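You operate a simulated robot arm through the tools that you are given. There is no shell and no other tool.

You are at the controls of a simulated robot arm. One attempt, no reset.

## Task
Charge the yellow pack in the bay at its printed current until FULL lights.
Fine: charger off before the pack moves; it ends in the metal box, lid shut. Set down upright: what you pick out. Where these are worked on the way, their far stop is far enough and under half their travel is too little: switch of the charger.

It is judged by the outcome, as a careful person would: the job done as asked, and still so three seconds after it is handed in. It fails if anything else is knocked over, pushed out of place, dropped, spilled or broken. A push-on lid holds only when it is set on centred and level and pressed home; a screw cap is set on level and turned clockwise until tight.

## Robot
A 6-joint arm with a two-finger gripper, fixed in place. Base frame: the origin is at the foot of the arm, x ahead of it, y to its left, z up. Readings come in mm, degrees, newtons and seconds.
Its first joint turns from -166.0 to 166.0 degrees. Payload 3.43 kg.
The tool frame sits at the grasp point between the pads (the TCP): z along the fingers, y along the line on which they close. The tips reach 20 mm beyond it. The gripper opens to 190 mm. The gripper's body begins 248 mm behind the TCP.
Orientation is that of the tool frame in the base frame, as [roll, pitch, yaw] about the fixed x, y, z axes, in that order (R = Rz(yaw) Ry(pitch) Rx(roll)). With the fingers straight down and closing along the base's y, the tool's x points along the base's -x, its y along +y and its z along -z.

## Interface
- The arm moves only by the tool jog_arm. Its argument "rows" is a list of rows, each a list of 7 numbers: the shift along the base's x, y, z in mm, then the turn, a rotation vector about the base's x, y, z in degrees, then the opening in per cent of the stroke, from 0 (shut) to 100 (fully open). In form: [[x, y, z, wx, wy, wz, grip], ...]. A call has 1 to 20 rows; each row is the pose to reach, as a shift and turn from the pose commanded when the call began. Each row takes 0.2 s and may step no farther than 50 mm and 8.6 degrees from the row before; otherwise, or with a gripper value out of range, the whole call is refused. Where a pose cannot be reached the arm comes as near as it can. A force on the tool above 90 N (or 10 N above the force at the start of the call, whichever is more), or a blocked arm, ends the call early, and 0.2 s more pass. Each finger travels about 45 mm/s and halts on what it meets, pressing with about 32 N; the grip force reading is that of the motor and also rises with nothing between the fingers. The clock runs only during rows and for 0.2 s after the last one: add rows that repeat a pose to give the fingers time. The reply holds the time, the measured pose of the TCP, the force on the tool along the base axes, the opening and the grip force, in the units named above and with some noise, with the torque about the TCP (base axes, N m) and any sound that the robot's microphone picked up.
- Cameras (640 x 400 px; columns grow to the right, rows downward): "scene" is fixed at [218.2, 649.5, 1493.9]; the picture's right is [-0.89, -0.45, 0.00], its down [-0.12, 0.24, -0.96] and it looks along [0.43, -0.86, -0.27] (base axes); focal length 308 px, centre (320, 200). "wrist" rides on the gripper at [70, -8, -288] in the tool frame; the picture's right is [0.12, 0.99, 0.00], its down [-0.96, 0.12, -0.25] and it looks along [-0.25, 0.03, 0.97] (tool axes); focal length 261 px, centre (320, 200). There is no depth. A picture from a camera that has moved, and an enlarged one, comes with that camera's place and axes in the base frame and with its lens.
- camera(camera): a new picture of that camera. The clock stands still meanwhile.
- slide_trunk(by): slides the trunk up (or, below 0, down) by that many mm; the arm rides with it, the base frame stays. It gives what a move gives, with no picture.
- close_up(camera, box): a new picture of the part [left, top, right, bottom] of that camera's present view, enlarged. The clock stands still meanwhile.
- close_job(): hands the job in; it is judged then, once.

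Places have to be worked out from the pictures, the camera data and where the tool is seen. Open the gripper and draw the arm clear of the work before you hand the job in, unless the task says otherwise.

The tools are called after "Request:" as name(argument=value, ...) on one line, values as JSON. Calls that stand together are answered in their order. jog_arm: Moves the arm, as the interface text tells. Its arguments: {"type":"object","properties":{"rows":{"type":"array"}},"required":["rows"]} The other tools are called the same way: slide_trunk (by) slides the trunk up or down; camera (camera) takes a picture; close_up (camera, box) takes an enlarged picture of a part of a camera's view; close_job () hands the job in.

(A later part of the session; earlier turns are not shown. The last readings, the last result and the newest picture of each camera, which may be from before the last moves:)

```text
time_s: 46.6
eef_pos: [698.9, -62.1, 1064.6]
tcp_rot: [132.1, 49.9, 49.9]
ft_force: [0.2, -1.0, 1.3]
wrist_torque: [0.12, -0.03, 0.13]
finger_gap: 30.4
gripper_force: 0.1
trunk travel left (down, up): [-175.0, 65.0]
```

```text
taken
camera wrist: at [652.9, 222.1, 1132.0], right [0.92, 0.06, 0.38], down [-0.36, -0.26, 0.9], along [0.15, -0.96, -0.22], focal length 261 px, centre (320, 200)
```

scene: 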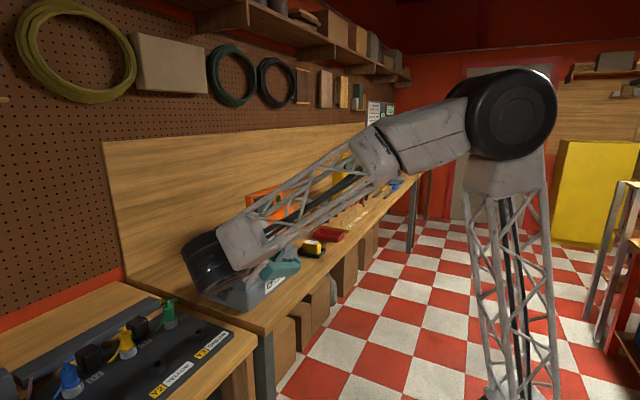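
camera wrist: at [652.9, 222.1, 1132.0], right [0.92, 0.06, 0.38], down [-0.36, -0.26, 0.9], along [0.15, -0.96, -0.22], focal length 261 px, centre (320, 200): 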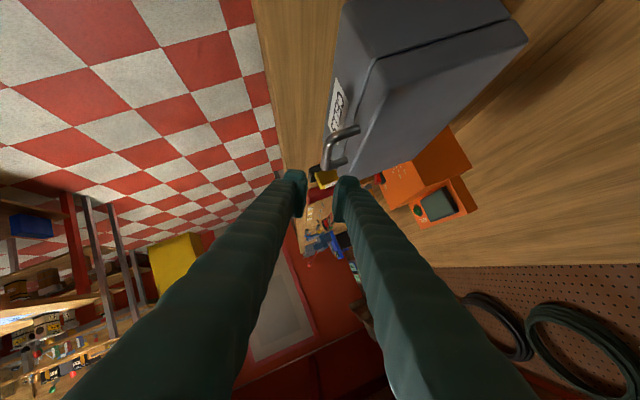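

The sideways pose is reachable. I now pitch the pads toward horizontal (about 36° about the base y axis), staying off the handle.

Request:
jog_arm(rows=[[0, 0, 0, 0, -7.3, 0, 16], [0, 0, 0, 0, -14.6, 0, 16], [0, 0, 0, 0, -21.9, 0, 16], [3, 0, -8, 0, -29.2, 0, 16], [7, -3, -20, 0, -36.5, 0, 16], [7, -3, -20, 0, -36.5, 0, 16]])

Request:
camera(camera="wrist")

Request:
close_up(camera="wrist", box=[240, 100, 400, 220])

Request:
camera(camera="scene")

```text
time_s: 48.0
eef_pos: [704.6, -65.0, 1081.2]
tcp_rot: [118.9, 40.0, 40.7]
ft_force: [-0.3, 0.0, 0.4]
wrist_torque: [0.02, 0.01, 0.0]
finger_gap: 30.6
gripper_force: 0.0
out of reach, approached as far as the arm can: row 2, 3, 4, 5, 6
trunk travel left (down, up): [-175.0, 65.0]
```

```text
taken
camera wrist: at [643.8, 219.6, 1137.1], right [0.81, 0.06, 0.59], down [-0.56, -0.27, 0.79], along [0.2, -0.96, -0.18], focal length 261 px, centre (320, 200)
```

wrist: 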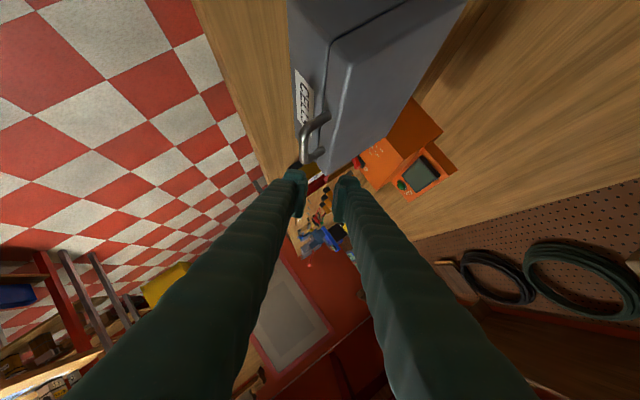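

```text
3.33 times, centred on (320, 160) of wrist
camera zoom: at [643.8, 219.6, 1137.1], right [0.81, 0.06, 0.59], down [-0.56, -0.27, 0.79], along [0.2, -0.96, -0.18], focal length 869 px, centre (320, 333)
```

zoom: 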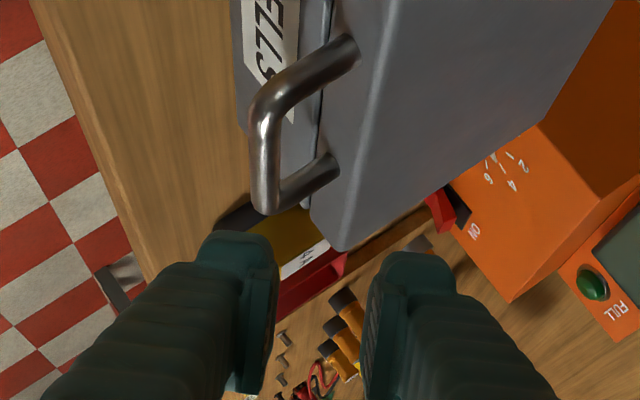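

```text
taken
```

scene: 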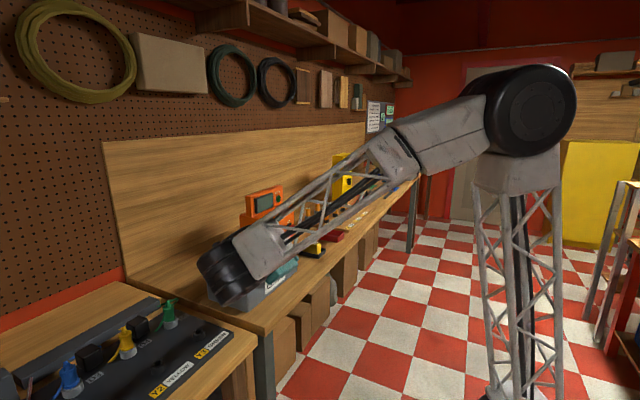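

The pads can't tilt further because the tool-roll joint is at its limit (I estimate ≈+166°). Flipping the tool 180° about its own axis gives the same pads with a free joint, so I unwind the first 90°.

Request:
jog_arm(rows=[[0, 0, 5, -2.8, 7.2, 3.1, 16], [-5, 5, 5, -5.6, 14.4, 6.2, 16], [-5, 5, 5, -8.4, 21.7, 9.3, 16], [-5, 5, 5, -11.2, 28.9, 12.3, 16], [-5, 5, 5, -14.0, 36.1, 15.4, 16], [-5, 5, 5, -16.8, 43.3, 18.5, 16], [-5, 5, 5, -19.5, 50.5, 21.6, 16], [-5, 5, 5, -22.3, 57.7, 24.7, 16], [-5, 5, 5, -25.1, 64.9, 27.8, 16], [-5, 5, 5, -27.9, 72.2, 30.9, 16], [-5, 5, 5, -30.2, 77.9, 33.3, 16]])

```text
time_s: 50.4
eef_pos: [698.4, -59.9, 1084.2]
tcp_rot: [-119.7, 42.1, -179.9]
ft_force: [0.0, 0.0, -0.7]
wrist_torque: [0.02, 0.0, 0.01]
finger_gap: 30.4
gripper_force: 0.0
trunk travel left (down, up): [-175.0, 65.0]
```

Good, it follows. I unwind the other 90°.

Request:
jog_arm(rows=[[0, 0, 0, -2.8, 7.2, 3.1, 16], [0, 0, 0, -5.6, 14.4, 6.2, 16], [0, 0, 0, -8.4, 21.7, 9.3, 16], [0, 0, 0, -11.2, 28.9, 12.3, 16], [0, 0, 0, -14.0, 36.1, 15.4, 16], [0, 0, 0, -16.8, 43.3, 18.5, 16], [0, 0, 0, -19.5, 50.5, 21.6, 16], [0, 0, 0, -22.3, 57.7, 24.7, 16], [0, 0, 0, -25.1, 64.9, 27.8, 16], [0, 0, 0, -27.9, 72.2, 30.9, 16], [0, 0, 0, -30.2, 77.9, 33.3, 16]])

Request:
camera(camera="wrist")

Request:
camera(camera="scene")

```text
time_s: 52.8
eef_pos: [698.9, -59.7, 1084.6]
tcp_rot: [-118.8, -39.9, -139.3]
ft_force: [-0.1, 0.0, -0.9]
wrist_torque: [-0.01, -0.02, 0.01]
finger_gap: 30.2
gripper_force: 0.0
trunk travel left (down, up): [-175.0, 65.0]
```

```text
taken
camera wrist: at [567.2, 154.2, 1241.4], right [-0.8, -0.06, -0.59], down [0.39, 0.7, -0.6], along [0.45, -0.72, -0.53], focal length 261 px, centre (320, 200)
```

wrist: 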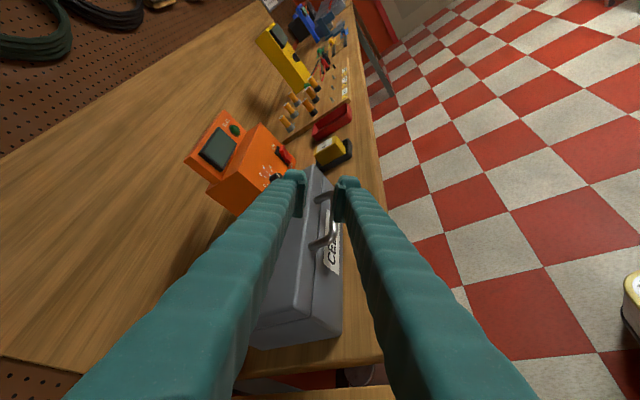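

```text
taken
```

scene: 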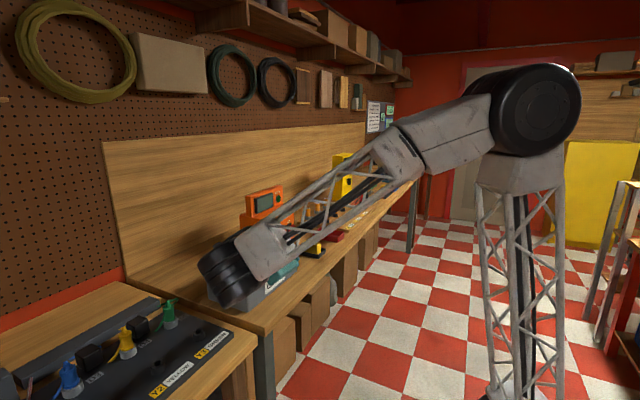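

Flipped successfully, and the camera now sits above the tool. I pitch the pads toward horizontal again (−23° about y) and move to a stand-off from the bar.

Request:
jog_arm(rows=[[2, -1, -10, 0, -7.7, 0, 16], [4, -3, -20, 0, -15.4, 0, 16], [7, -5, -30, 0, -23, 0, 16], [7, -5, -30, 0, -23, 0, 16]])

Request:
camera(camera="wrist")

Request:
close_up(camera="wrist", box=[250, 150, 390, 260])

```text
time_s: 53.8
eef_pos: [705.9, -64.0, 1054.4]
tcp_rot: [-102.8, -21.3, -147.5]
ft_force: [-1.2, 0.5, 0.1]
wrist_torque: [0.04, 0.0, 0.01]
finger_gap: 30.4
gripper_force: 0.1
trunk travel left (down, up): [-175.0, 65.0]
```

```text
taken
camera wrist: at [523.1, 149.2, 1147.2], right [-0.51, -0.06, -0.86], down [0.6, 0.7, -0.4], along [0.62, -0.72, -0.32], focal length 261 px, centre (320, 200)
```

wrist: 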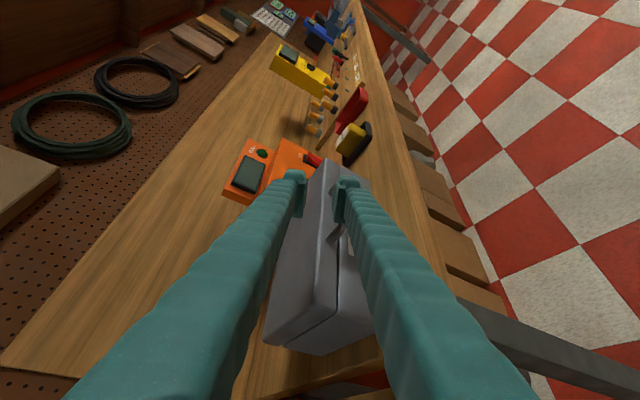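

```text
3.64 times, centred on (320, 205) of wrist
camera zoom: at [523.1, 149.2, 1147.2], right [-0.51, -0.06, -0.86], down [0.6, 0.7, -0.4], along [0.62, -0.72, -0.32], focal length 948 px, centre (320, 182)
```

zoom: 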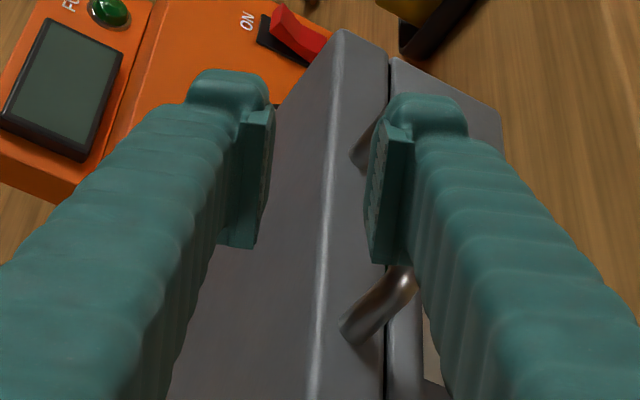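

The pads are now about 25° from horizontal and the bar's place agrees with the picture. I drop to a stand-off in line with the bar.

Request:
jog_arm(rows=[[-7, 12, -10, 0, 0, 0, 16], [-7, 12, -36, 0, 0, 0, 16], [-7, 12, -36, 0, 0, 0, 16]])

Request:
close_up(camera="wrist", box=[250, 150, 390, 260])

Request:
camera(camera="scene")

```text
time_s: 54.6
eef_pos: [698.6, -53.8, 1017.9]
tcp_rot: [-102.9, -21.2, -147.4]
ft_force: [0.4, 0.2, 1.1]
wrist_torque: [0.0, -0.02, 0.04]
finger_gap: 30.5
gripper_force: 0.0
trunk travel left (down, up): [-175.0, 65.0]
```

```text
3.64 times, centred on (320, 205) of wrist
camera zoom: at [516.2, 160.3, 1110.2], right [-0.51, -0.06, -0.86], down [0.6, 0.7, -0.4], along [0.62, -0.72, -0.32], focal length 948 px, centre (320, 182)
```

zoom: 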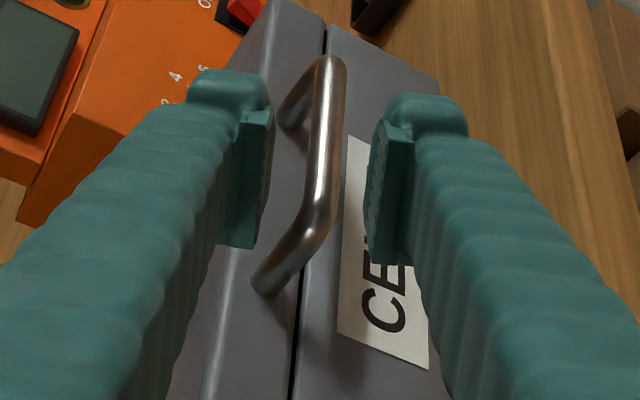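

```text
taken
```

scene: 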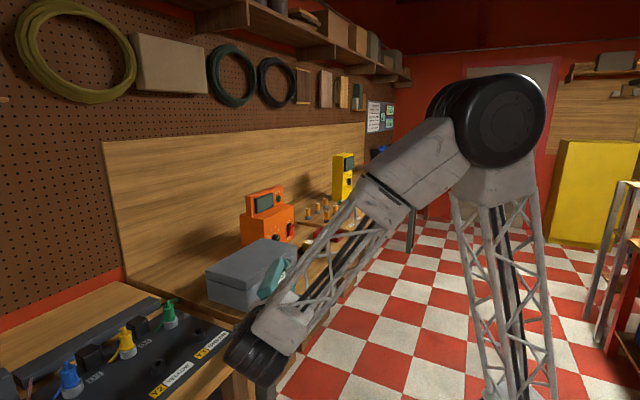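

The bar lies centred between the upper and lower pads. I slide in along the tool axis to bring the bar to the grasp point.

Request:
jog_arm(rows=[[7.8, -14.7, -3.5, 0, 0, 0, 16], [15.5, -29.4, -7, 0, 0, 0, 16], [23.3, -44.2, -10.5, 0, 0, 0, 16], [31, -58.9, -14, 0, 0, 0, 16], [31, -58.9, -14, 0, 0, 0, 16]])

Request:
close_up(camera="wrist", box=[250, 150, 390, 260])

Request:
close_up(camera="scene", box=[200, 220, 340, 310])

```text
time_s: 55.8
eef_pos: [730.5, -111.0, 1004.3]
tcp_rot: [-102.8, -21.2, -147.6]
ft_force: [0.9, -0.1, 0.5]
wrist_torque: [0.02, -0.02, 0.02]
finger_gap: 30.4
gripper_force: 0.1
trunk travel left (down, up): [-175.0, 65.0]
```

```text
3.64 times, centred on (320, 205) of wrist
camera zoom: at [547.5, 102.7, 1096.8], right [-0.51, -0.06, -0.86], down [0.6, 0.7, -0.4], along [0.62, -0.72, -0.32], focal length 948 px, centre (320, 182)
```

zoom: 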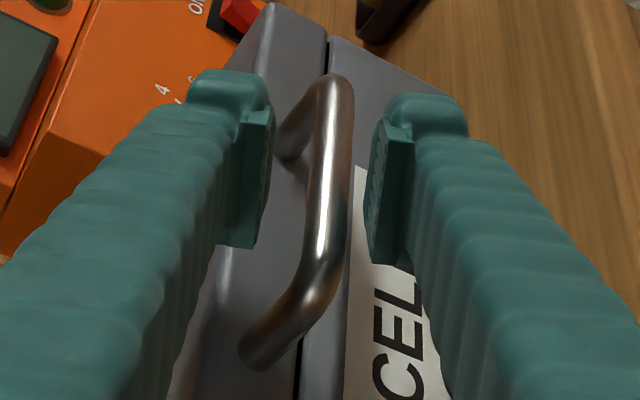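

```text
4.44 times, centred on (270, 265) of scene
camera zoom: at [218.2, 649.5, 1493.9], right [-0.89, -0.45, 0.0], down [-0.12, 0.24, -0.96], along [0.43, -0.86, -0.27], focal length 1369 px, centre (542, -89)
```

zoom: 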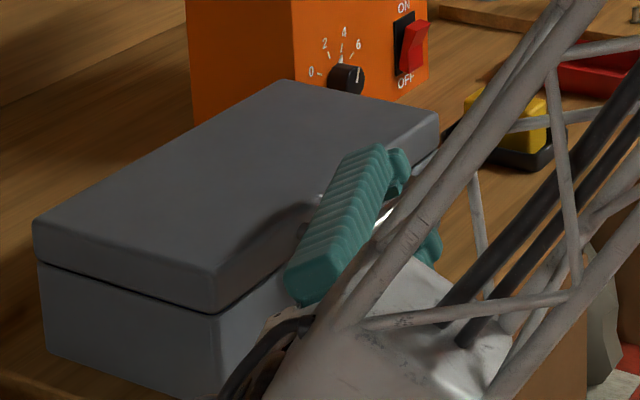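

The bar is well between the pads. I go the last ~14 mm in, with a 2.5 mm height correction, and close on the bar.

Request:
jog_arm(rows=[[2.7, -6, -3.5, 0, 0, 0, 16], [5.4, -12.1, -5.2, 0, 0, 0, 16], [5.4, -12.1, -5.2, 0, 0, 0, 9], [5.4, -12.1, -5.2, 0, 0, 0, 4], [5.4, -12.1, -5.2, 0, 0, 0, 2], [5.4, -12.1, -5.2, 0, 0, 0, 2]])

Request:
close_up(camera="wrist", box=[250, 150, 390, 260])

```text
time_s: 57.2
eef_pos: [735.8, -122.8, 999.6]
tcp_rot: [-102.8, -21.2, -147.5]
ft_force: [-0.8, -0.3, -1.1]
wrist_torque: [0.04, -0.02, 0.05]
finger_gap: 12.6
gripper_force: 44.6
trunk travel left (down, up): [-175.0, 65.0]
```

```text
3.64 times, centred on (320, 205) of wrist
camera zoom: at [552.5, 91.1, 1092.2], right [-0.51, -0.06, -0.86], down [0.6, 0.7, -0.4], along [0.62, -0.72, -0.32], focal length 948 px, centre (320, 182)
```

zoom: 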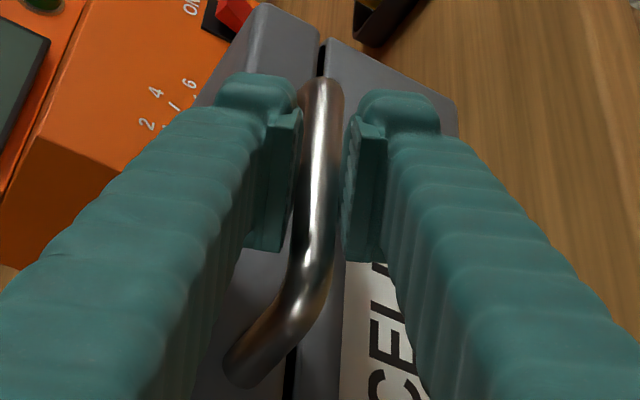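

Firm grip on the bar (gap 12.6 mm). I lift a first ~4° along the lid arc and check.

Request:
jog_arm(rows=[[1, 0, 7.5, 0, 1, 0, 2], [2.3, 0, 15.1, 0, 2, 0, 2]])

Request:
close_up(camera="wrist", box=[250, 150, 390, 260])

Request:
close_up(camera="scene", box=[200, 220, 340, 310])

```text
time_s: 57.8
eef_pos: [736.4, -123.6, 1013.5]
tcp_rot: [-104.0, -22.9, -147.2]
ft_force: [-7.9, -1.1, 0.1]
wrist_torque: [0.13, 0.04, 0.24]
finger_gap: 12.5
gripper_force: 44.8
trunk travel left (down, up): [-175.0, 65.0]
```

```text
3.64 times, centred on (320, 205) of wrist
camera zoom: at [558.1, 91.3, 1114.0], right [-0.54, -0.06, -0.84], down [0.58, 0.69, -0.42], along [0.61, -0.72, -0.34], focal length 948 px, centre (320, 182)
```

zoom: 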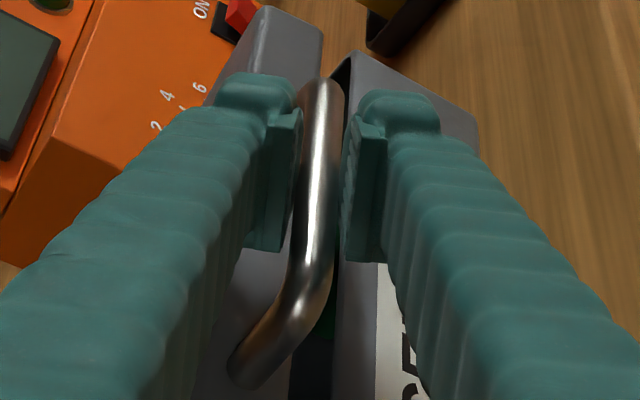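

```text
4.44 times, centred on (270, 265) of scene
camera zoom: at [218.2, 649.5, 1493.9], right [-0.89, -0.45, 0.0], down [-0.12, 0.24, -0.96], along [0.43, -0.86, -0.27], focal length 1369 px, centre (542, -89)
```

zoom: 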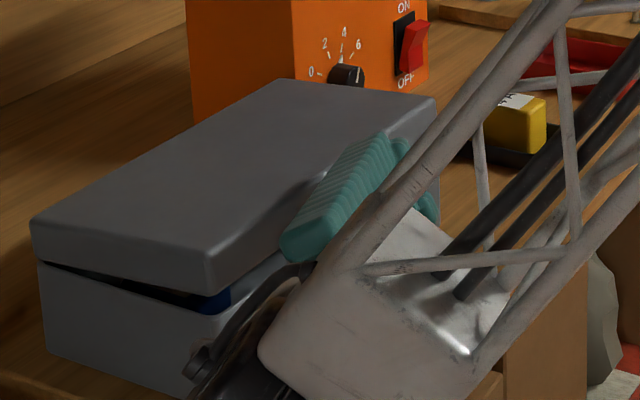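

The lid hinges open cleanly. I see a slight −8 N sideways load, so I follow a slightly rounder arc for the next few degrees.

Request:
jog_arm(rows=[[0.5, 0, 7.5, 0, 1, 0, 2], [1.5, 0, 15, 0, 2, 0, 2], [2.8, 0, 22.5, 0, 3, 0, 2]])

Request:
close_up(camera="wrist", box=[250, 150, 390, 260])

```text
time_s: 58.6
eef_pos: [743.2, -123.8, 1037.2]
tcp_rot: [-105.8, -25.4, -146.1]
ft_force: [15.8, -2.8, -5.8]
wrist_torque: [0.23, -0.04, 0.43]
finger_gap: 12.5
gripper_force: 44.4
trunk travel left (down, up): [-175.0, 65.0]
```

```text
3.64 times, centred on (320, 205) of wrist
camera zoom: at [567.8, 90.8, 1145.5], right [-0.58, -0.06, -0.81], down [0.56, 0.7, -0.45], along [0.59, -0.71, -0.37], focal length 948 px, centre (320, 182)
```

zoom: 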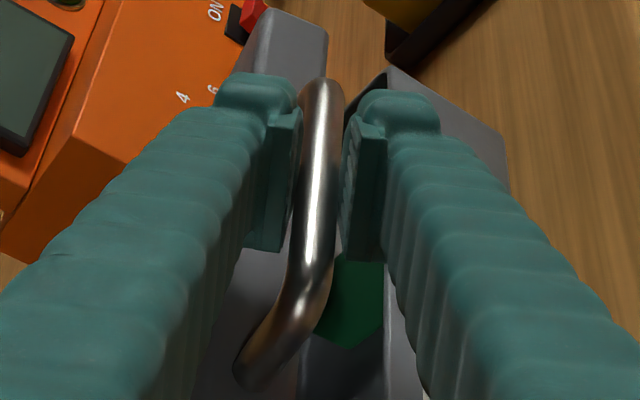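

Now the load reversed (+16 N), so the original hinge estimate (955, 975) is about right. I continue on that arc to about 20°.

Request:
jog_arm(rows=[[4.5, 0, 7, 0, 1, 0, 2], [8.8, 0, 18, 0, 2.5, 0, 2], [12.5, 0, 27, 0, 3.8, 0, 2], [16.6, 0, 35.5, 0, 5, 0, 2]])

```text
time_s: 59.6
eef_pos: [756.0, -124.3, 1073.6]
tcp_rot: [-109.0, -29.6, -144.9]
ft_force: [-19.9, 20.2, 8.4]
wrist_torque: [0.15, 0.05, 0.15]
finger_gap: 12.7
gripper_force: 45.2
trunk travel left (down, up): [-175.0, 65.0]
```

There is a 20 N lateral load; I look before going on.

Request:
camera(camera="wrist")

Request:
close_up(camera="scene", box=[190, 210, 350, 310])

```text
taken
camera wrist: at [593.0, 91.1, 1197.1], right [-0.65, -0.06, -0.76], down [0.52, 0.69, -0.5], along [0.56, -0.72, -0.42], focal length 261 px, centre (320, 200)
```

wrist: 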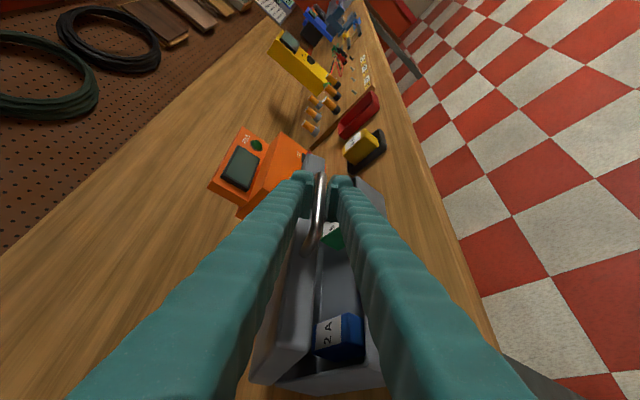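

```text
4.00 times, centred on (270, 260) of scene
camera zoom: at [218.2, 649.5, 1493.9], right [-0.89, -0.45, 0.0], down [-0.12, 0.24, -0.96], along [0.43, -0.86, -0.27], focal length 1232 px, centre (520, -40)
```

zoom: 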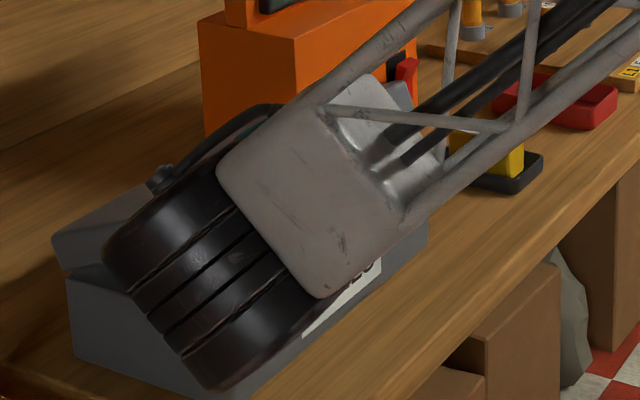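

The box holds a blue and a green pack already; the lid is moving fine. I relax the squeeze to a loose cage around the bar to shed the side loads, then re-read the force.

Request:
jog_arm(rows=[[0, 0, 0, 0, 0, 0, 9], [0, 0, 0, 0, 0, 0, 9]])

```text
time_s: 60.2
eef_pos: [757.7, -121.9, 1074.8]
tcp_rot: [-109.1, -29.6, -144.9]
ft_force: [-0.2, 0.0, -0.1]
wrist_torque: [0.0, 0.01, -0.05]
finger_gap: 17.0
gripper_force: 0.0
trunk travel left (down, up): [-175.0, 65.0]
```

The force is zero now — the lid's hinge holds by friction at its angle. I keep the loose cage and continue the arc to about 40°.

Request:
jog_arm(rows=[[4.5, 0, 8.5, 0, 1.2, 0, 9], [9.3, 0, 16.7, 0, 2.5, 0, 9], [14.5, 0, 25, 0, 3.8, 0, 9], [20, 0, 32.6, 0, 5, 0, 9], [26, 0, 40, 0, 6.2, 0, 9], [32, 0, 47.4, 0, 7.5, 0, 9], [38.5, 0, 54.5, 0, 8.8, 0, 9], [45.4, 0, 61.2, 0, 10, 0, 9]])

Request:
camera(camera="wrist")

```text
time_s: 62.0
eef_pos: [802.5, -123.4, 1132.8]
tcp_rot: [-116.2, -37.6, -140.9]
ft_force: [-0.9, 0.5, -1.7]
wrist_torque: [0.03, 0.01, -0.02]
finger_gap: 17.8
gripper_force: 0.7
trunk travel left (down, up): [-175.0, 65.0]
```

```text
taken
camera wrist: at [662.8, 89.7, 1283.9], right [-0.77, -0.06, -0.63], down [0.42, 0.7, -0.58], along [0.48, -0.72, -0.51], focal length 261 px, centre (320, 200)
```

wrist: 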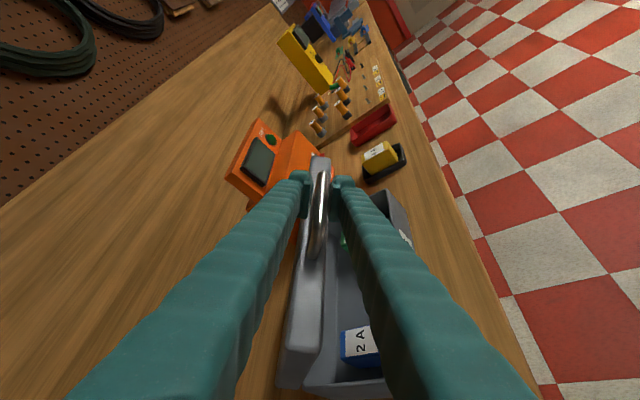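

The lid follows nicely with negligible force. I continue to about 70°.

Request:
jog_arm(rows=[[7, 0, 6.5, 0, 1.2, 0, 9], [14.5, 0, 12.5, 0, 2.5, 0, 9], [22, 0, 18.3, 0, 3.8, 0, 9], [30, 0, 23.8, 0, 5, 0, 9], [38, 0, 29, 0, 6.2, 0, 9], [46.4, 0, 33.6, 0, 7.5, 0, 9], [55, 0, 38, 0, 8.8, 0, 9], [63.6, 0, 42, 0, 10, 0, 9], [72.5, 0, 45.7, 0, 11.2, 0, 9], [81.5, 0, 48.9, 0, 12.5, 0, 9], [90.6, 0, 51.8, 0, 13.8, 0, 9], [99.8, 0, 54.2, 0, 15, 0, 9]])

Request:
camera(camera="wrist")

Request:
camera(camera="scene")

```text
time_s: 64.6
eef_pos: [902.3, -123.4, 1186.9]
tcp_rot: [-130.5, -48.4, -131.1]
ft_force: [-0.4, -0.8, -1.8]
wrist_torque: [0.21, 0.02, 0.02]
finger_gap: 17.5
gripper_force: 0.2
trunk travel left (down, up): [-175.0, 65.0]
```

```text
taken
camera wrist: at [805.8, 90.0, 1368.2], right [-0.91, -0.06, -0.41], down [0.26, 0.7, -0.67], along [0.33, -0.72, -0.62], focal length 261 px, centre (320, 200)
```

wrist: 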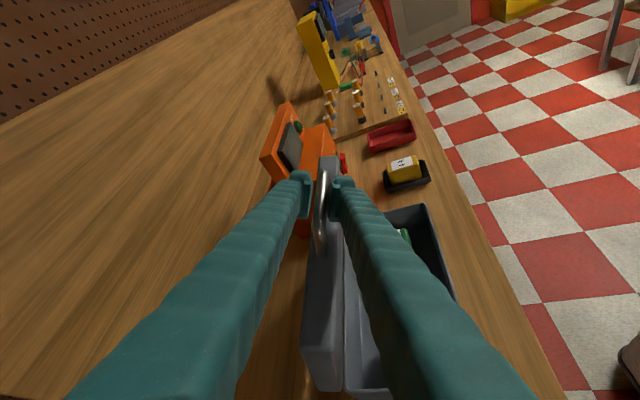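

```text
taken
```

scene: 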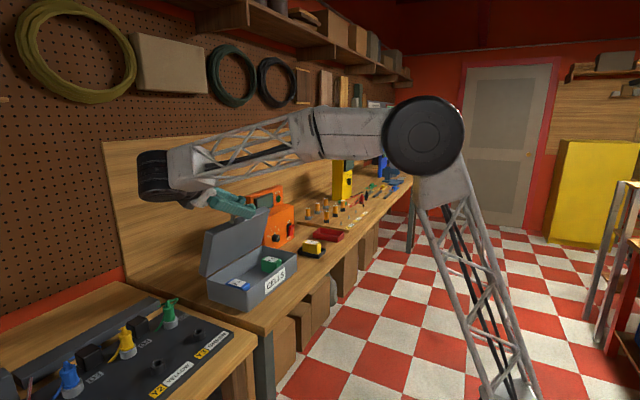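

The lid is at about 70°. I continue to about 90° in small steps.

Request:
jog_arm(rows=[[9.4, 0, 2, 0, 1.2, 0, 9], [18.8, 0, 3.6, 0, 2.5, 0, 9], [28.3, 0, 4.7, 0, 3.8, 0, 9], [37.8, 0, 5.5, 0, 5, 0, 9], [47.4, 0, 5.9, 0, 6.2, 0, 9], [57, 0, 5.9, 0, 7.5, 0, 9], [66.5, 0, 5.4, 0, 8.8, 0, 9], [76.1, 0, 4.5, 0, 10, 0, 9]])

Request:
camera(camera="scene")

```text
time_s: 66.4
eef_pos: [978.3, -123.5, 1192.1]
tcp_rot: [-143.5, -54.3, -120.9]
ft_force: [-0.2, -0.6, 1.1]
wrist_torque: [0.12, -0.05, 0.08]
finger_gap: 17.0
gripper_force: 0.0
trunk travel left (down, up): [-175.0, 65.0]
```

```text
taken
```

scene: 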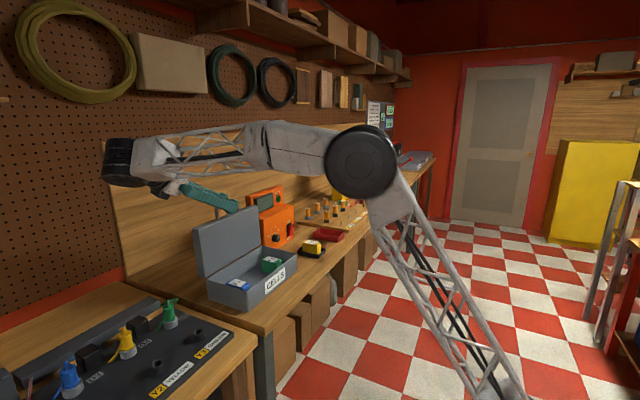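

The lid is near vertical with no load. I take it a few degrees further, to about 98°.

Request:
jog_arm(rows=[[8, 0, -0.9, 0, 1, 0, 9], [16, 0, -2.2, 0, 2, 0, 9], [23, 0, -3.8, 0, 3, 0, 9], [30.1, 0, -5.6, 0, 4, 0, 9]])

Request:
camera(camera="wrist")

Request:
close_up(camera="scene", box=[180, 180, 320, 310])

```text
time_s: 67.4
eef_pos: [1006.5, -123.8, 1187.6]
tcp_rot: [-149.6, -56.2, -115.9]
ft_force: [0.1, -0.4, 0.4]
wrist_torque: [0.03, -0.01, 0.04]
finger_gap: 17.1
gripper_force: 0.1
trunk travel left (down, up): [-175.0, 65.0]
```

```text
taken
camera wrist: at [958.6, 89.9, 1386.5], right [-0.98, -0.06, -0.18], down [0.09, 0.7, -0.71], along [0.17, -0.72, -0.68], focal length 261 px, centre (320, 200)
```

wrist: 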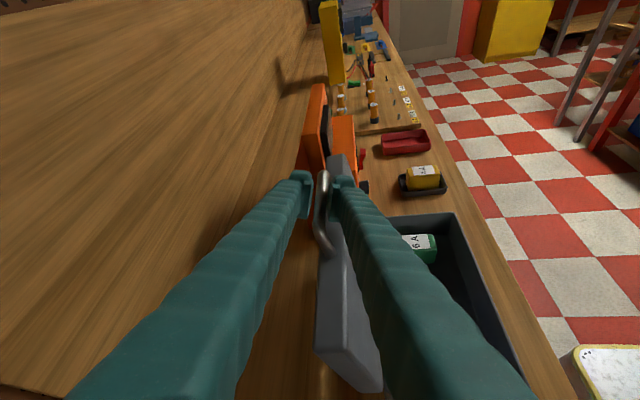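

```text
3.08 times, centred on (250, 245) of scene
camera zoom: at [218.2, 649.5, 1493.9], right [-0.89, -0.45, 0.0], down [-0.12, 0.24, -0.96], along [0.43, -0.86, -0.27], focal length 948 px, centre (535, 62)
```

zoom: 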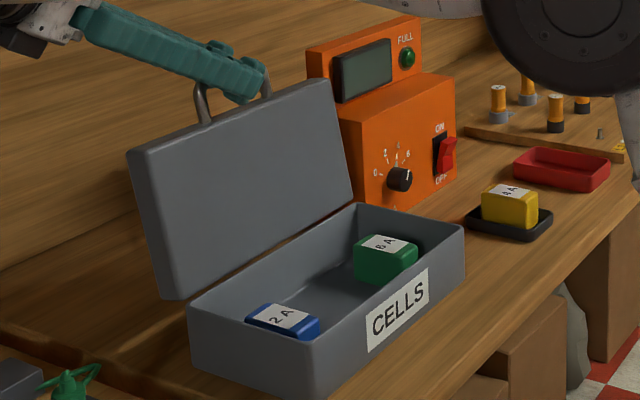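

The lid stands open past vertical with green and blue packs at the two ends and a free middle. I open the fingers a bit and withdraw along the tool axis, then check that the lid stays.

Request:
jog_arm(rows=[[0, 0, 0, 0, 0, 0, 18], [-3, 17, 9.6, 0, 0, 0, 20], [-6, 35, 19.2, 0, 0, 0, 20], [-10, 60, 33, 0, 0, 0, 20], [-14, 87, 48, 0, 0, 0, 20], [-18, 110, 62, 0, 0, 0, 20]])

Request:
camera(camera="scene")

Request:
camera(camera="wrist")

```text
time_s: 68.8
eef_pos: [989.5, -14.0, 1249.0]
tcp_rot: [-149.6, -56.2, -116.0]
ft_force: [0.1, -0.8, -0.2]
wrist_torque: [0.02, 0.0, -0.02]
finger_gap: 38.0
gripper_force: 0.1
trunk travel left (down, up): [-175.0, 65.0]
```

```text
taken
```

scene: 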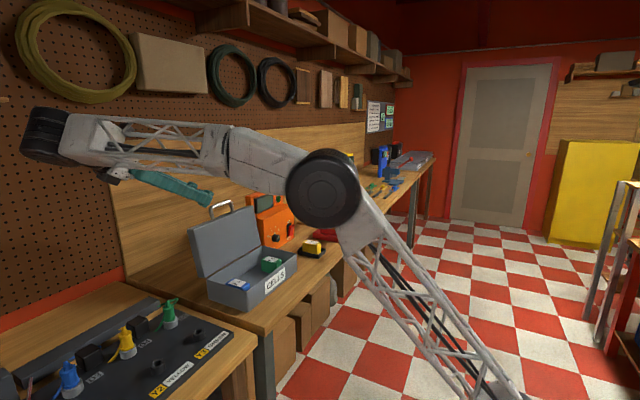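

```text
taken
camera wrist: at [939.6, 199.6, 1448.0], right [-0.98, -0.06, -0.18], down [0.09, 0.7, -0.71], along [0.17, -0.72, -0.68], focal length 261 px, centre (320, 200)
```

wrist: 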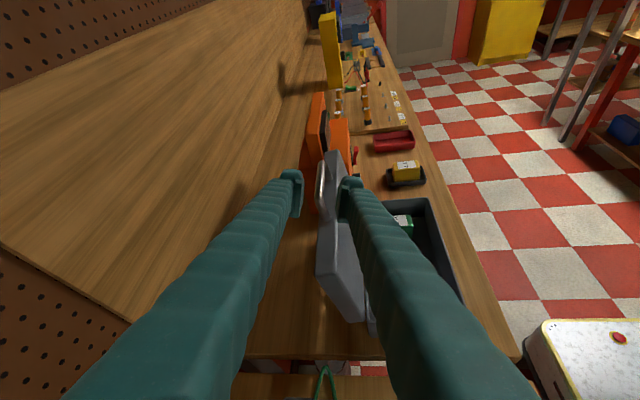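

The lid stays open. I now reorient the tool to point straight down (closing along x), moving up and away from the lid toward a view over the box.

Request:
jog_arm(rows=[[-25, 5, 15, 0, 4, 0, 30], [-50, 10, 25, 0, 8, 0, 40], [-75, 12, 35, 0, 12, 0, 50], [-100, 14, 40, 0, 16, 0, 60], [-130, 14, 40, 0, 16, 0, 70]])

Request:
jog_arm(rows=[[-8, -16, -11, 7.5, 0, 0, 80], [-16, -32, -22, 15, 0, 0, 90], [-24, -48, -33, 22.5, 0, 0, 100], [-32, -64, -44, 30, 0, 0, 100], [-40, -80, -55, 37.5, 0, 0, 100], [-48, -96, -66, 45, 0, 0, 100], [-54, -112, -77, 52.5, 0, 0, 100], [-60, -128, -88, 60, 0, 0, 100]])

Request:
camera(camera="wrist")

Request:
camera(camera="scene")

```text
time_s: 70.0
eef_pos: [860.1, 0.7, 1287.6]
tcp_rot: [-179.5, -59.9, -90.2]
ft_force: [0.3, 0.0, -0.8]
wrist_torque: [-0.22, 0.11, -0.16]
finger_gap: 133.1
gripper_force: 0.1
trunk travel left (down, up): [-175.0, 65.0]
```

```text
time_s: 71.8
eef_pos: [801.5, -127.2, 1200.3]
tcp_rot: [-179.7, 0.0, -90.2]
ft_force: [-0.2, 0.7, -0.9]
wrist_torque: [-0.27, 0.01, 0.0]
finger_gap: 190.3
gripper_force: 0.1
trunk travel left (down, up): [-175.0, 65.0]
```

```text
taken
camera wrist: at [809.4, -197.8, 1488.2], right [-0.99, -0.12, -0.01], down [-0.11, 0.96, 0.25], along [-0.02, 0.25, -0.97], focal length 261 px, centre (320, 200)
```

wrist: 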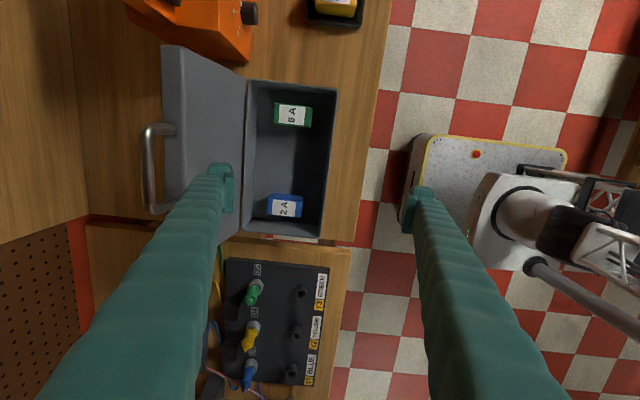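

```text
taken
```

scene: 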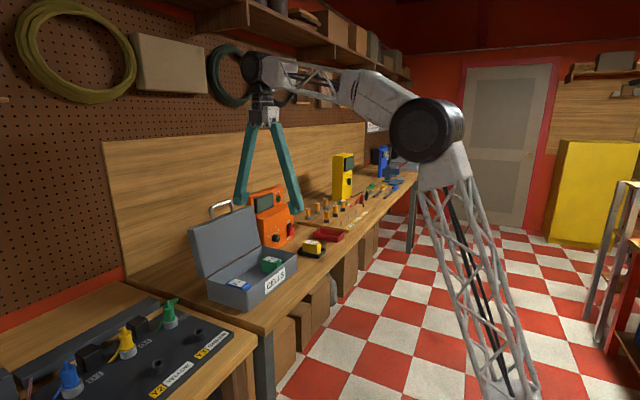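

I have a good top view of the open box. I zoom in to measure the free space between the green and blue packs.

Request:
close_up(camera="wrist", box=[220, 70, 360, 250])

Request:
close_up(camera="scene", box=[190, 230, 310, 310])

```text
2.22 times, centred on (290, 160) of wrist
camera zoom: at [809.4, -197.8, 1488.2], right [-0.99, -0.12, -0.01], down [-0.11, 0.96, 0.25], along [-0.02, 0.25, -0.97], focal length 579 px, centre (387, 289)
```

zoom: 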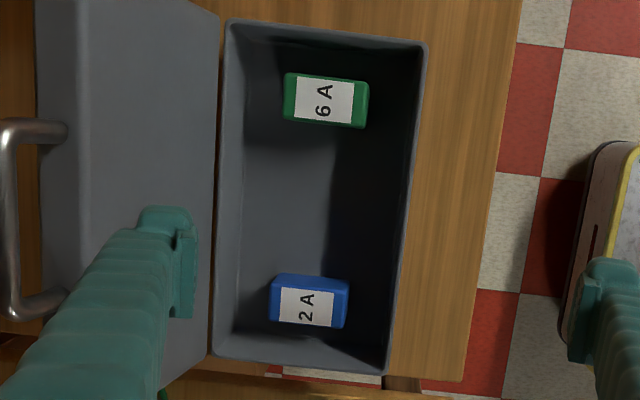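

```text
5.00 times, centred on (250, 270) of scene
camera zoom: at [218.2, 649.5, 1493.9], right [-0.89, -0.45, 0.0], down [-0.12, 0.24, -0.96], along [0.43, -0.86, -0.27], focal length 1540 px, centre (670, -150)
```

zoom: 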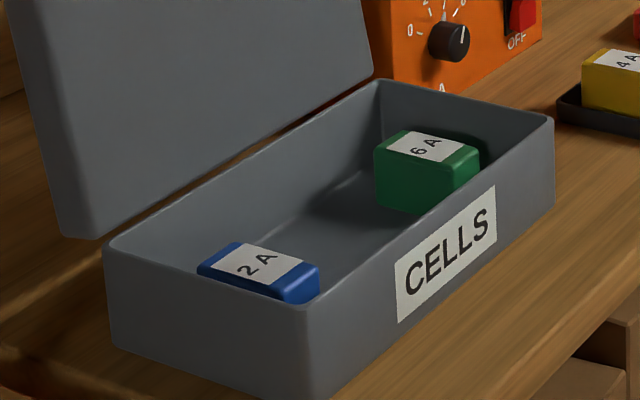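

The free middle slot is about (870,-128), packs are about 73×40 mm with the long side along x. I rotate the tool back to closing along y and move above the yellow pack.

Request:
jog_arm(rows=[[0, -20, 0, 0, 0, -8.2, 100], [0, -50, 0, 0, 0, -16.4, 90], [0, -80, 0, 0, 0, -24.6, 80], [0, -110, 0, 0, 0, -32.8, 70], [0, -140, -5, 0, 0, -41, 60], [0, -170, -10, 0, 0, -49.2, 60], [0, -200, -15, 0, 0, -57.4, 60], [0, -230, -20, 0, 0, -65.6, 60], [0, -260, -25, 0, 0, -73.8, 60], [5, -285, -30, 0, 0, -82, 60], [10, -310, -35, 0, 0, -89.8, 60], [10, -310, -35, 0, 0, -89.8, 60]])

Request:
camera(camera="wrist")

Request:
camera(camera="scene")

```text
time_s: 74.4
eef_pos: [811.1, -438.2, 1164.8]
tcp_rot: [-179.8, 0.0, 179.9]
ft_force: [0.3, -0.6, 0.2]
wrist_torque: [0.05, 0.04, 0.04]
finger_gap: 113.8
gripper_force: 0.1
trunk travel left (down, up): [-175.0, 65.0]
```

```text
taken
camera wrist: at [740.4, -444.9, 1452.6], right [-0.12, 0.99, 0.0], down [0.96, 0.11, 0.25], along [0.25, 0.02, -0.97], focal length 261 px, centre (320, 200)
```

wrist: 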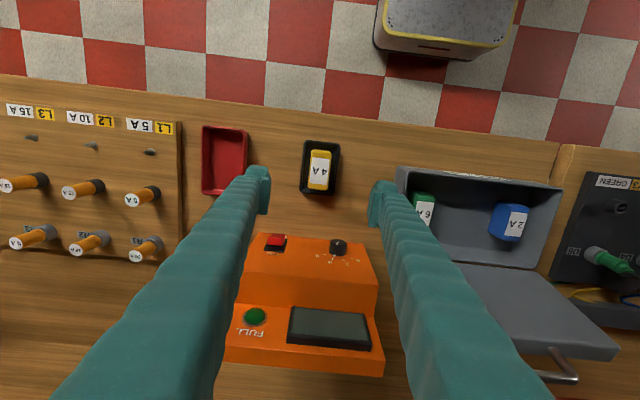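

```text
taken
```

scene: 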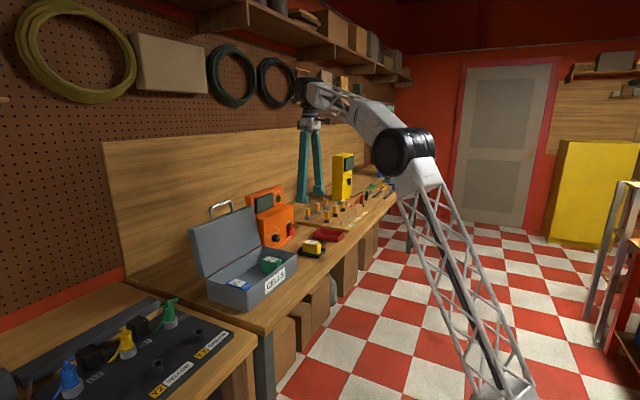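

Request:
close_up(camera="wrist", box=[280, 125, 370, 210])

Request:
close_up(camera="scene", box=[290, 225, 350, 270])

```text
4.71 times, centred on (325, 168) of wrist
camera zoom: at [740.4, -444.9, 1452.6], right [-0.12, 0.99, 0.0], down [0.96, 0.11, 0.25], along [0.25, 0.02, -0.97], focal length 1227 px, centre (296, 353)
```

zoom: 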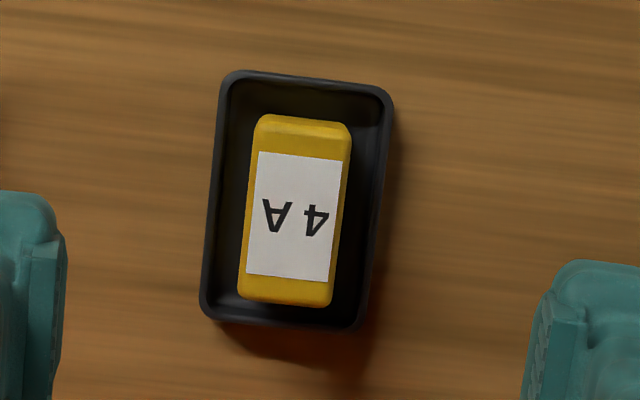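

```text
8.89 times, centred on (320, 248) of scene
camera zoom: at [218.2, 649.5, 1493.9], right [-0.89, -0.45, 0.0], down [-0.12, 0.24, -0.96], along [0.43, -0.86, -0.27], focal length 2738 px, centre (320, -222)
```

zoom: 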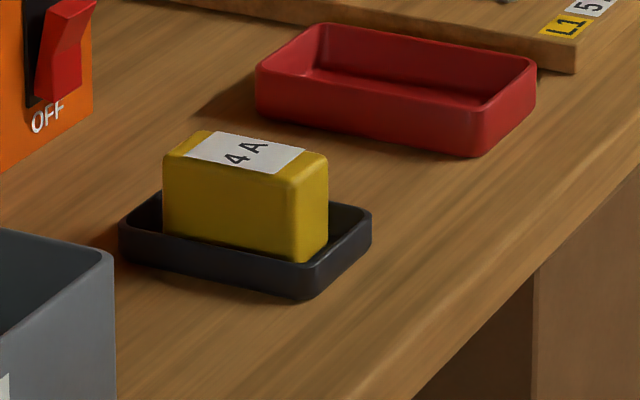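

The pack is centred in the bay at about (811,-438.5), top z≈954, bay rim ≈923. I descend above it with the fingers at about 75 mm and stop high to check.

Request:
jog_arm(rows=[[0, 0, -45, 0, 0, 0, 50], [0, 0, -90, 0, 0, 0, 40], [0, 0, -135, 0, 0, 0, 40], [0, 0, -180, 0, 0, 0, 40], [0, 0, -180, 0, 0, 0, 40]])

Request:
close_up(camera="wrist", box=[240, 125, 400, 245])

Request:
close_up(camera="scene", box=[280, 205, 360, 275])

```text
time_s: 75.6
eef_pos: [812.7, -437.9, 985.0]
tcp_rot: [-179.6, -0.1, 180.0]
ft_force: [0.9, -0.1, -0.1]
wrist_torque: [0.04, 0.0, 0.0]
finger_gap: 76.0
gripper_force: 0.1
trunk travel left (down, up): [-175.0, 65.0]
```

```text
3.33 times, centred on (320, 185) of wrist
camera zoom: at [742.1, -444.9, 1272.8], right [-0.12, 0.99, 0.0], down [0.96, 0.12, 0.25], along [0.25, 0.03, -0.97], focal length 869 px, centre (320, 250)
```

zoom: 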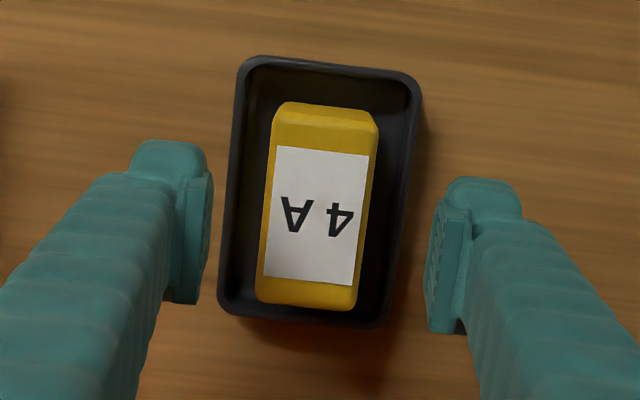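

```text
5.71 times, centred on (320, 240) of scene
camera zoom: at [218.2, 649.5, 1493.9], right [-0.89, -0.45, 0.0], down [-0.12, 0.24, -0.96], along [0.43, -0.86, -0.27], focal length 1760 px, centre (320, -29)
```

zoom: 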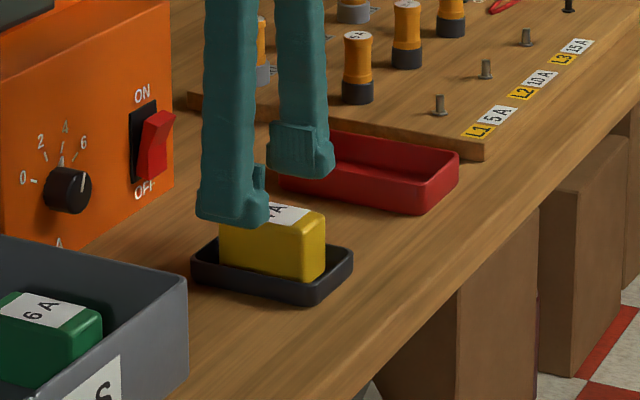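

The fingers straddle the pack centrally. I descend 37 mm so the tips stay just above the bay rim, then grip.

Request:
jog_arm(rows=[[-1, 0, -18, 0, 0, 0, 40], [-1, 0, -32, 0, 0, 0, 40], [-1, 0, -37, 0, 0, 0, 40], [-1, 0, -37, 0, 0, 0, 40]])

Request:
close_up(camera="scene", box=[290, 215, 350, 270])

Request:
close_up(camera="wrist", box=[240, 125, 400, 245])

```text
time_s: 76.6
eef_pos: [811.1, -437.1, 946.5]
tcp_rot: [-179.7, 0.0, -180.0]
ft_force: [0.5, -0.1, 0.1]
wrist_torque: [-0.01, 0.0, 0.0]
finger_gap: 76.1
gripper_force: 0.1
trunk travel left (down, up): [-175.0, 65.0]
```

```text
7.27 times, centred on (320, 242) of scene
camera zoom: at [218.2, 649.5, 1493.9], right [-0.89, -0.45, 0.0], down [-0.12, 0.24, -0.96], along [0.43, -0.86, -0.27], focal length 2240 px, centre (320, -109)
```

zoom: 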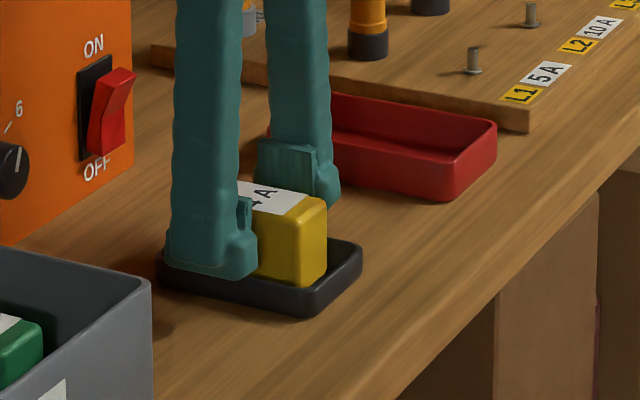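

```text
3.33 times, centred on (320, 185) of wrist
camera zoom: at [740.8, -444.2, 1235.4], right [-0.12, 0.99, 0.0], down [0.96, 0.12, 0.25], along [0.25, 0.03, -0.97], focal length 869 px, centre (320, 250)
```

zoom: 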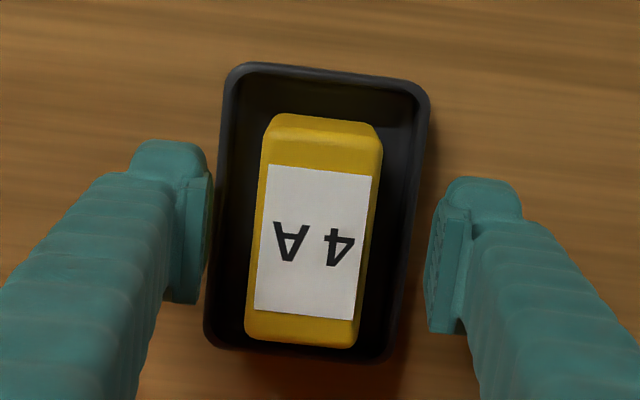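

The tips look near rim height, so I raise 4 mm for safety and close on the pack.

Request:
jog_arm(rows=[[0, -1, 4, 0, 0, 0, 40], [0, -1, 4, 0, 0, 0, 30], [0, -1, 4, 0, 0, 0, 22], [0, -1, 4, 0, 0, 0, 18], [0, -1, 4, 0, 0, 0, 15], [0, -1, 4, 0, 0, 0, 15]])

Request:
close_up(camera="scene", box=[290, 215, 350, 270])

Request:
close_up(camera="wrist", box=[240, 125, 400, 245])

```text
time_s: 78.0
eef_pos: [810.6, -438.9, 951.9]
tcp_rot: [-179.7, 0.0, 180.0]
ft_force: [0.5, -1.4, 0.4]
wrist_torque: [0.0, -0.02, 0.0]
finger_gap: 39.3
gripper_force: 32.1
trunk travel left (down, up): [-175.0, 65.0]
```

```text
7.27 times, centred on (320, 242) of scene
camera zoom: at [218.2, 649.5, 1493.9], right [-0.89, -0.45, 0.0], down [-0.12, 0.24, -0.96], along [0.43, -0.86, -0.27], focal length 2240 px, centre (320, -109)
```

zoom: 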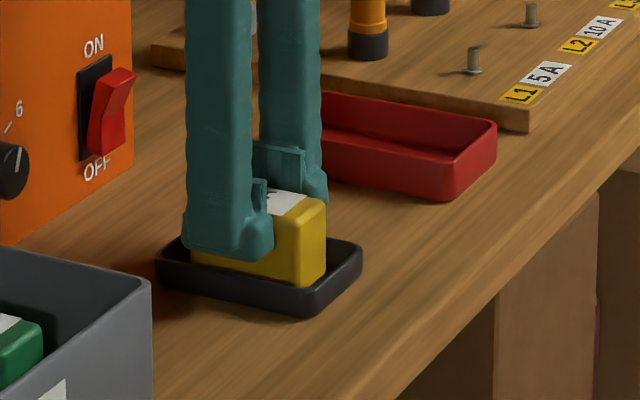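

```text
3.33 times, centred on (320, 185) of wrist
camera zoom: at [741.0, -446.0, 1239.9], right [-0.12, 0.99, 0.0], down [0.96, 0.12, 0.25], along [0.25, 0.03, -0.97], focal length 869 px, centre (320, 250)
```

zoom: 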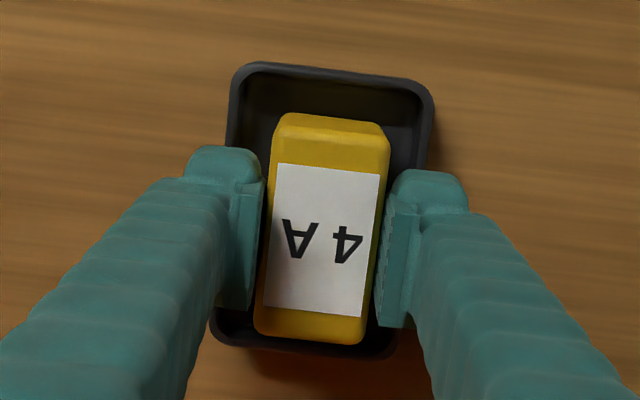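

The pack is held (39 mm). I lift it straight up out of the bay, first 25 mm, then further.

Request:
jog_arm(rows=[[0, 0, 8, 0, 0, 0, 15], [0, 0, 20, 0, 0, 0, 15], [0, 0, 40, 0, 0, 0, 15], [0, 0, 70, 0, 0, 0, 15], [0, 0, 100, 0, 0, 0, 15], [0, 0, 128, 0, 0, 0, 15]])

Request:
close_up(camera="scene", box=[260, 170, 380, 280])

Request:
camera(camera="wrist")

```text
time_s: 79.4
eef_pos: [809.4, -437.7, 1079.5]
tcp_rot: [-179.7, 0.0, -179.9]
ft_force: [-0.1, -0.1, -1.6]
wrist_torque: [0.02, 0.05, -0.01]
finger_gap: 39.1
gripper_force: 32.3
trunk travel left (down, up): [-175.0, 65.0]
```

```text
3.64 times, centred on (320, 225) of scene
camera zoom: at [218.2, 649.5, 1493.9], right [-0.89, -0.45, 0.0], down [-0.12, 0.24, -0.96], along [0.43, -0.86, -0.27], focal length 1120 px, centre (320, 109)
```

zoom: 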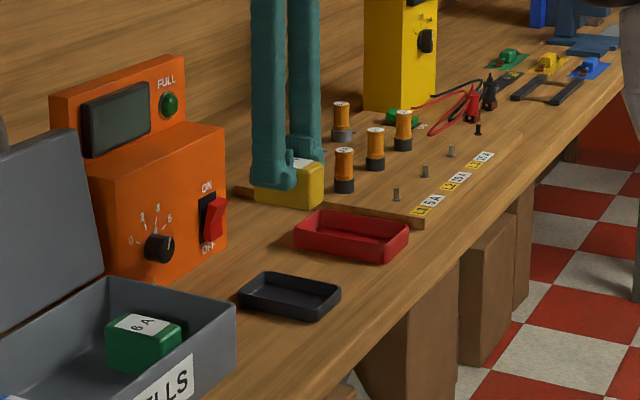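

```text
taken
camera wrist: at [739.7, -444.5, 1367.7], right [-0.12, 0.99, 0.0], down [0.96, 0.12, 0.25], along [0.25, 0.03, -0.97], focal length 261 px, centre (320, 200)
```

wrist: 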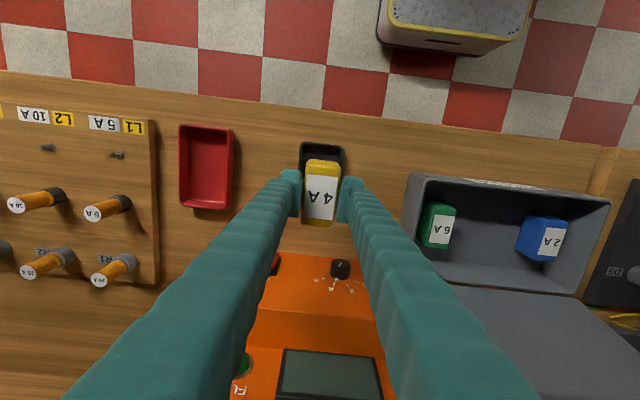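

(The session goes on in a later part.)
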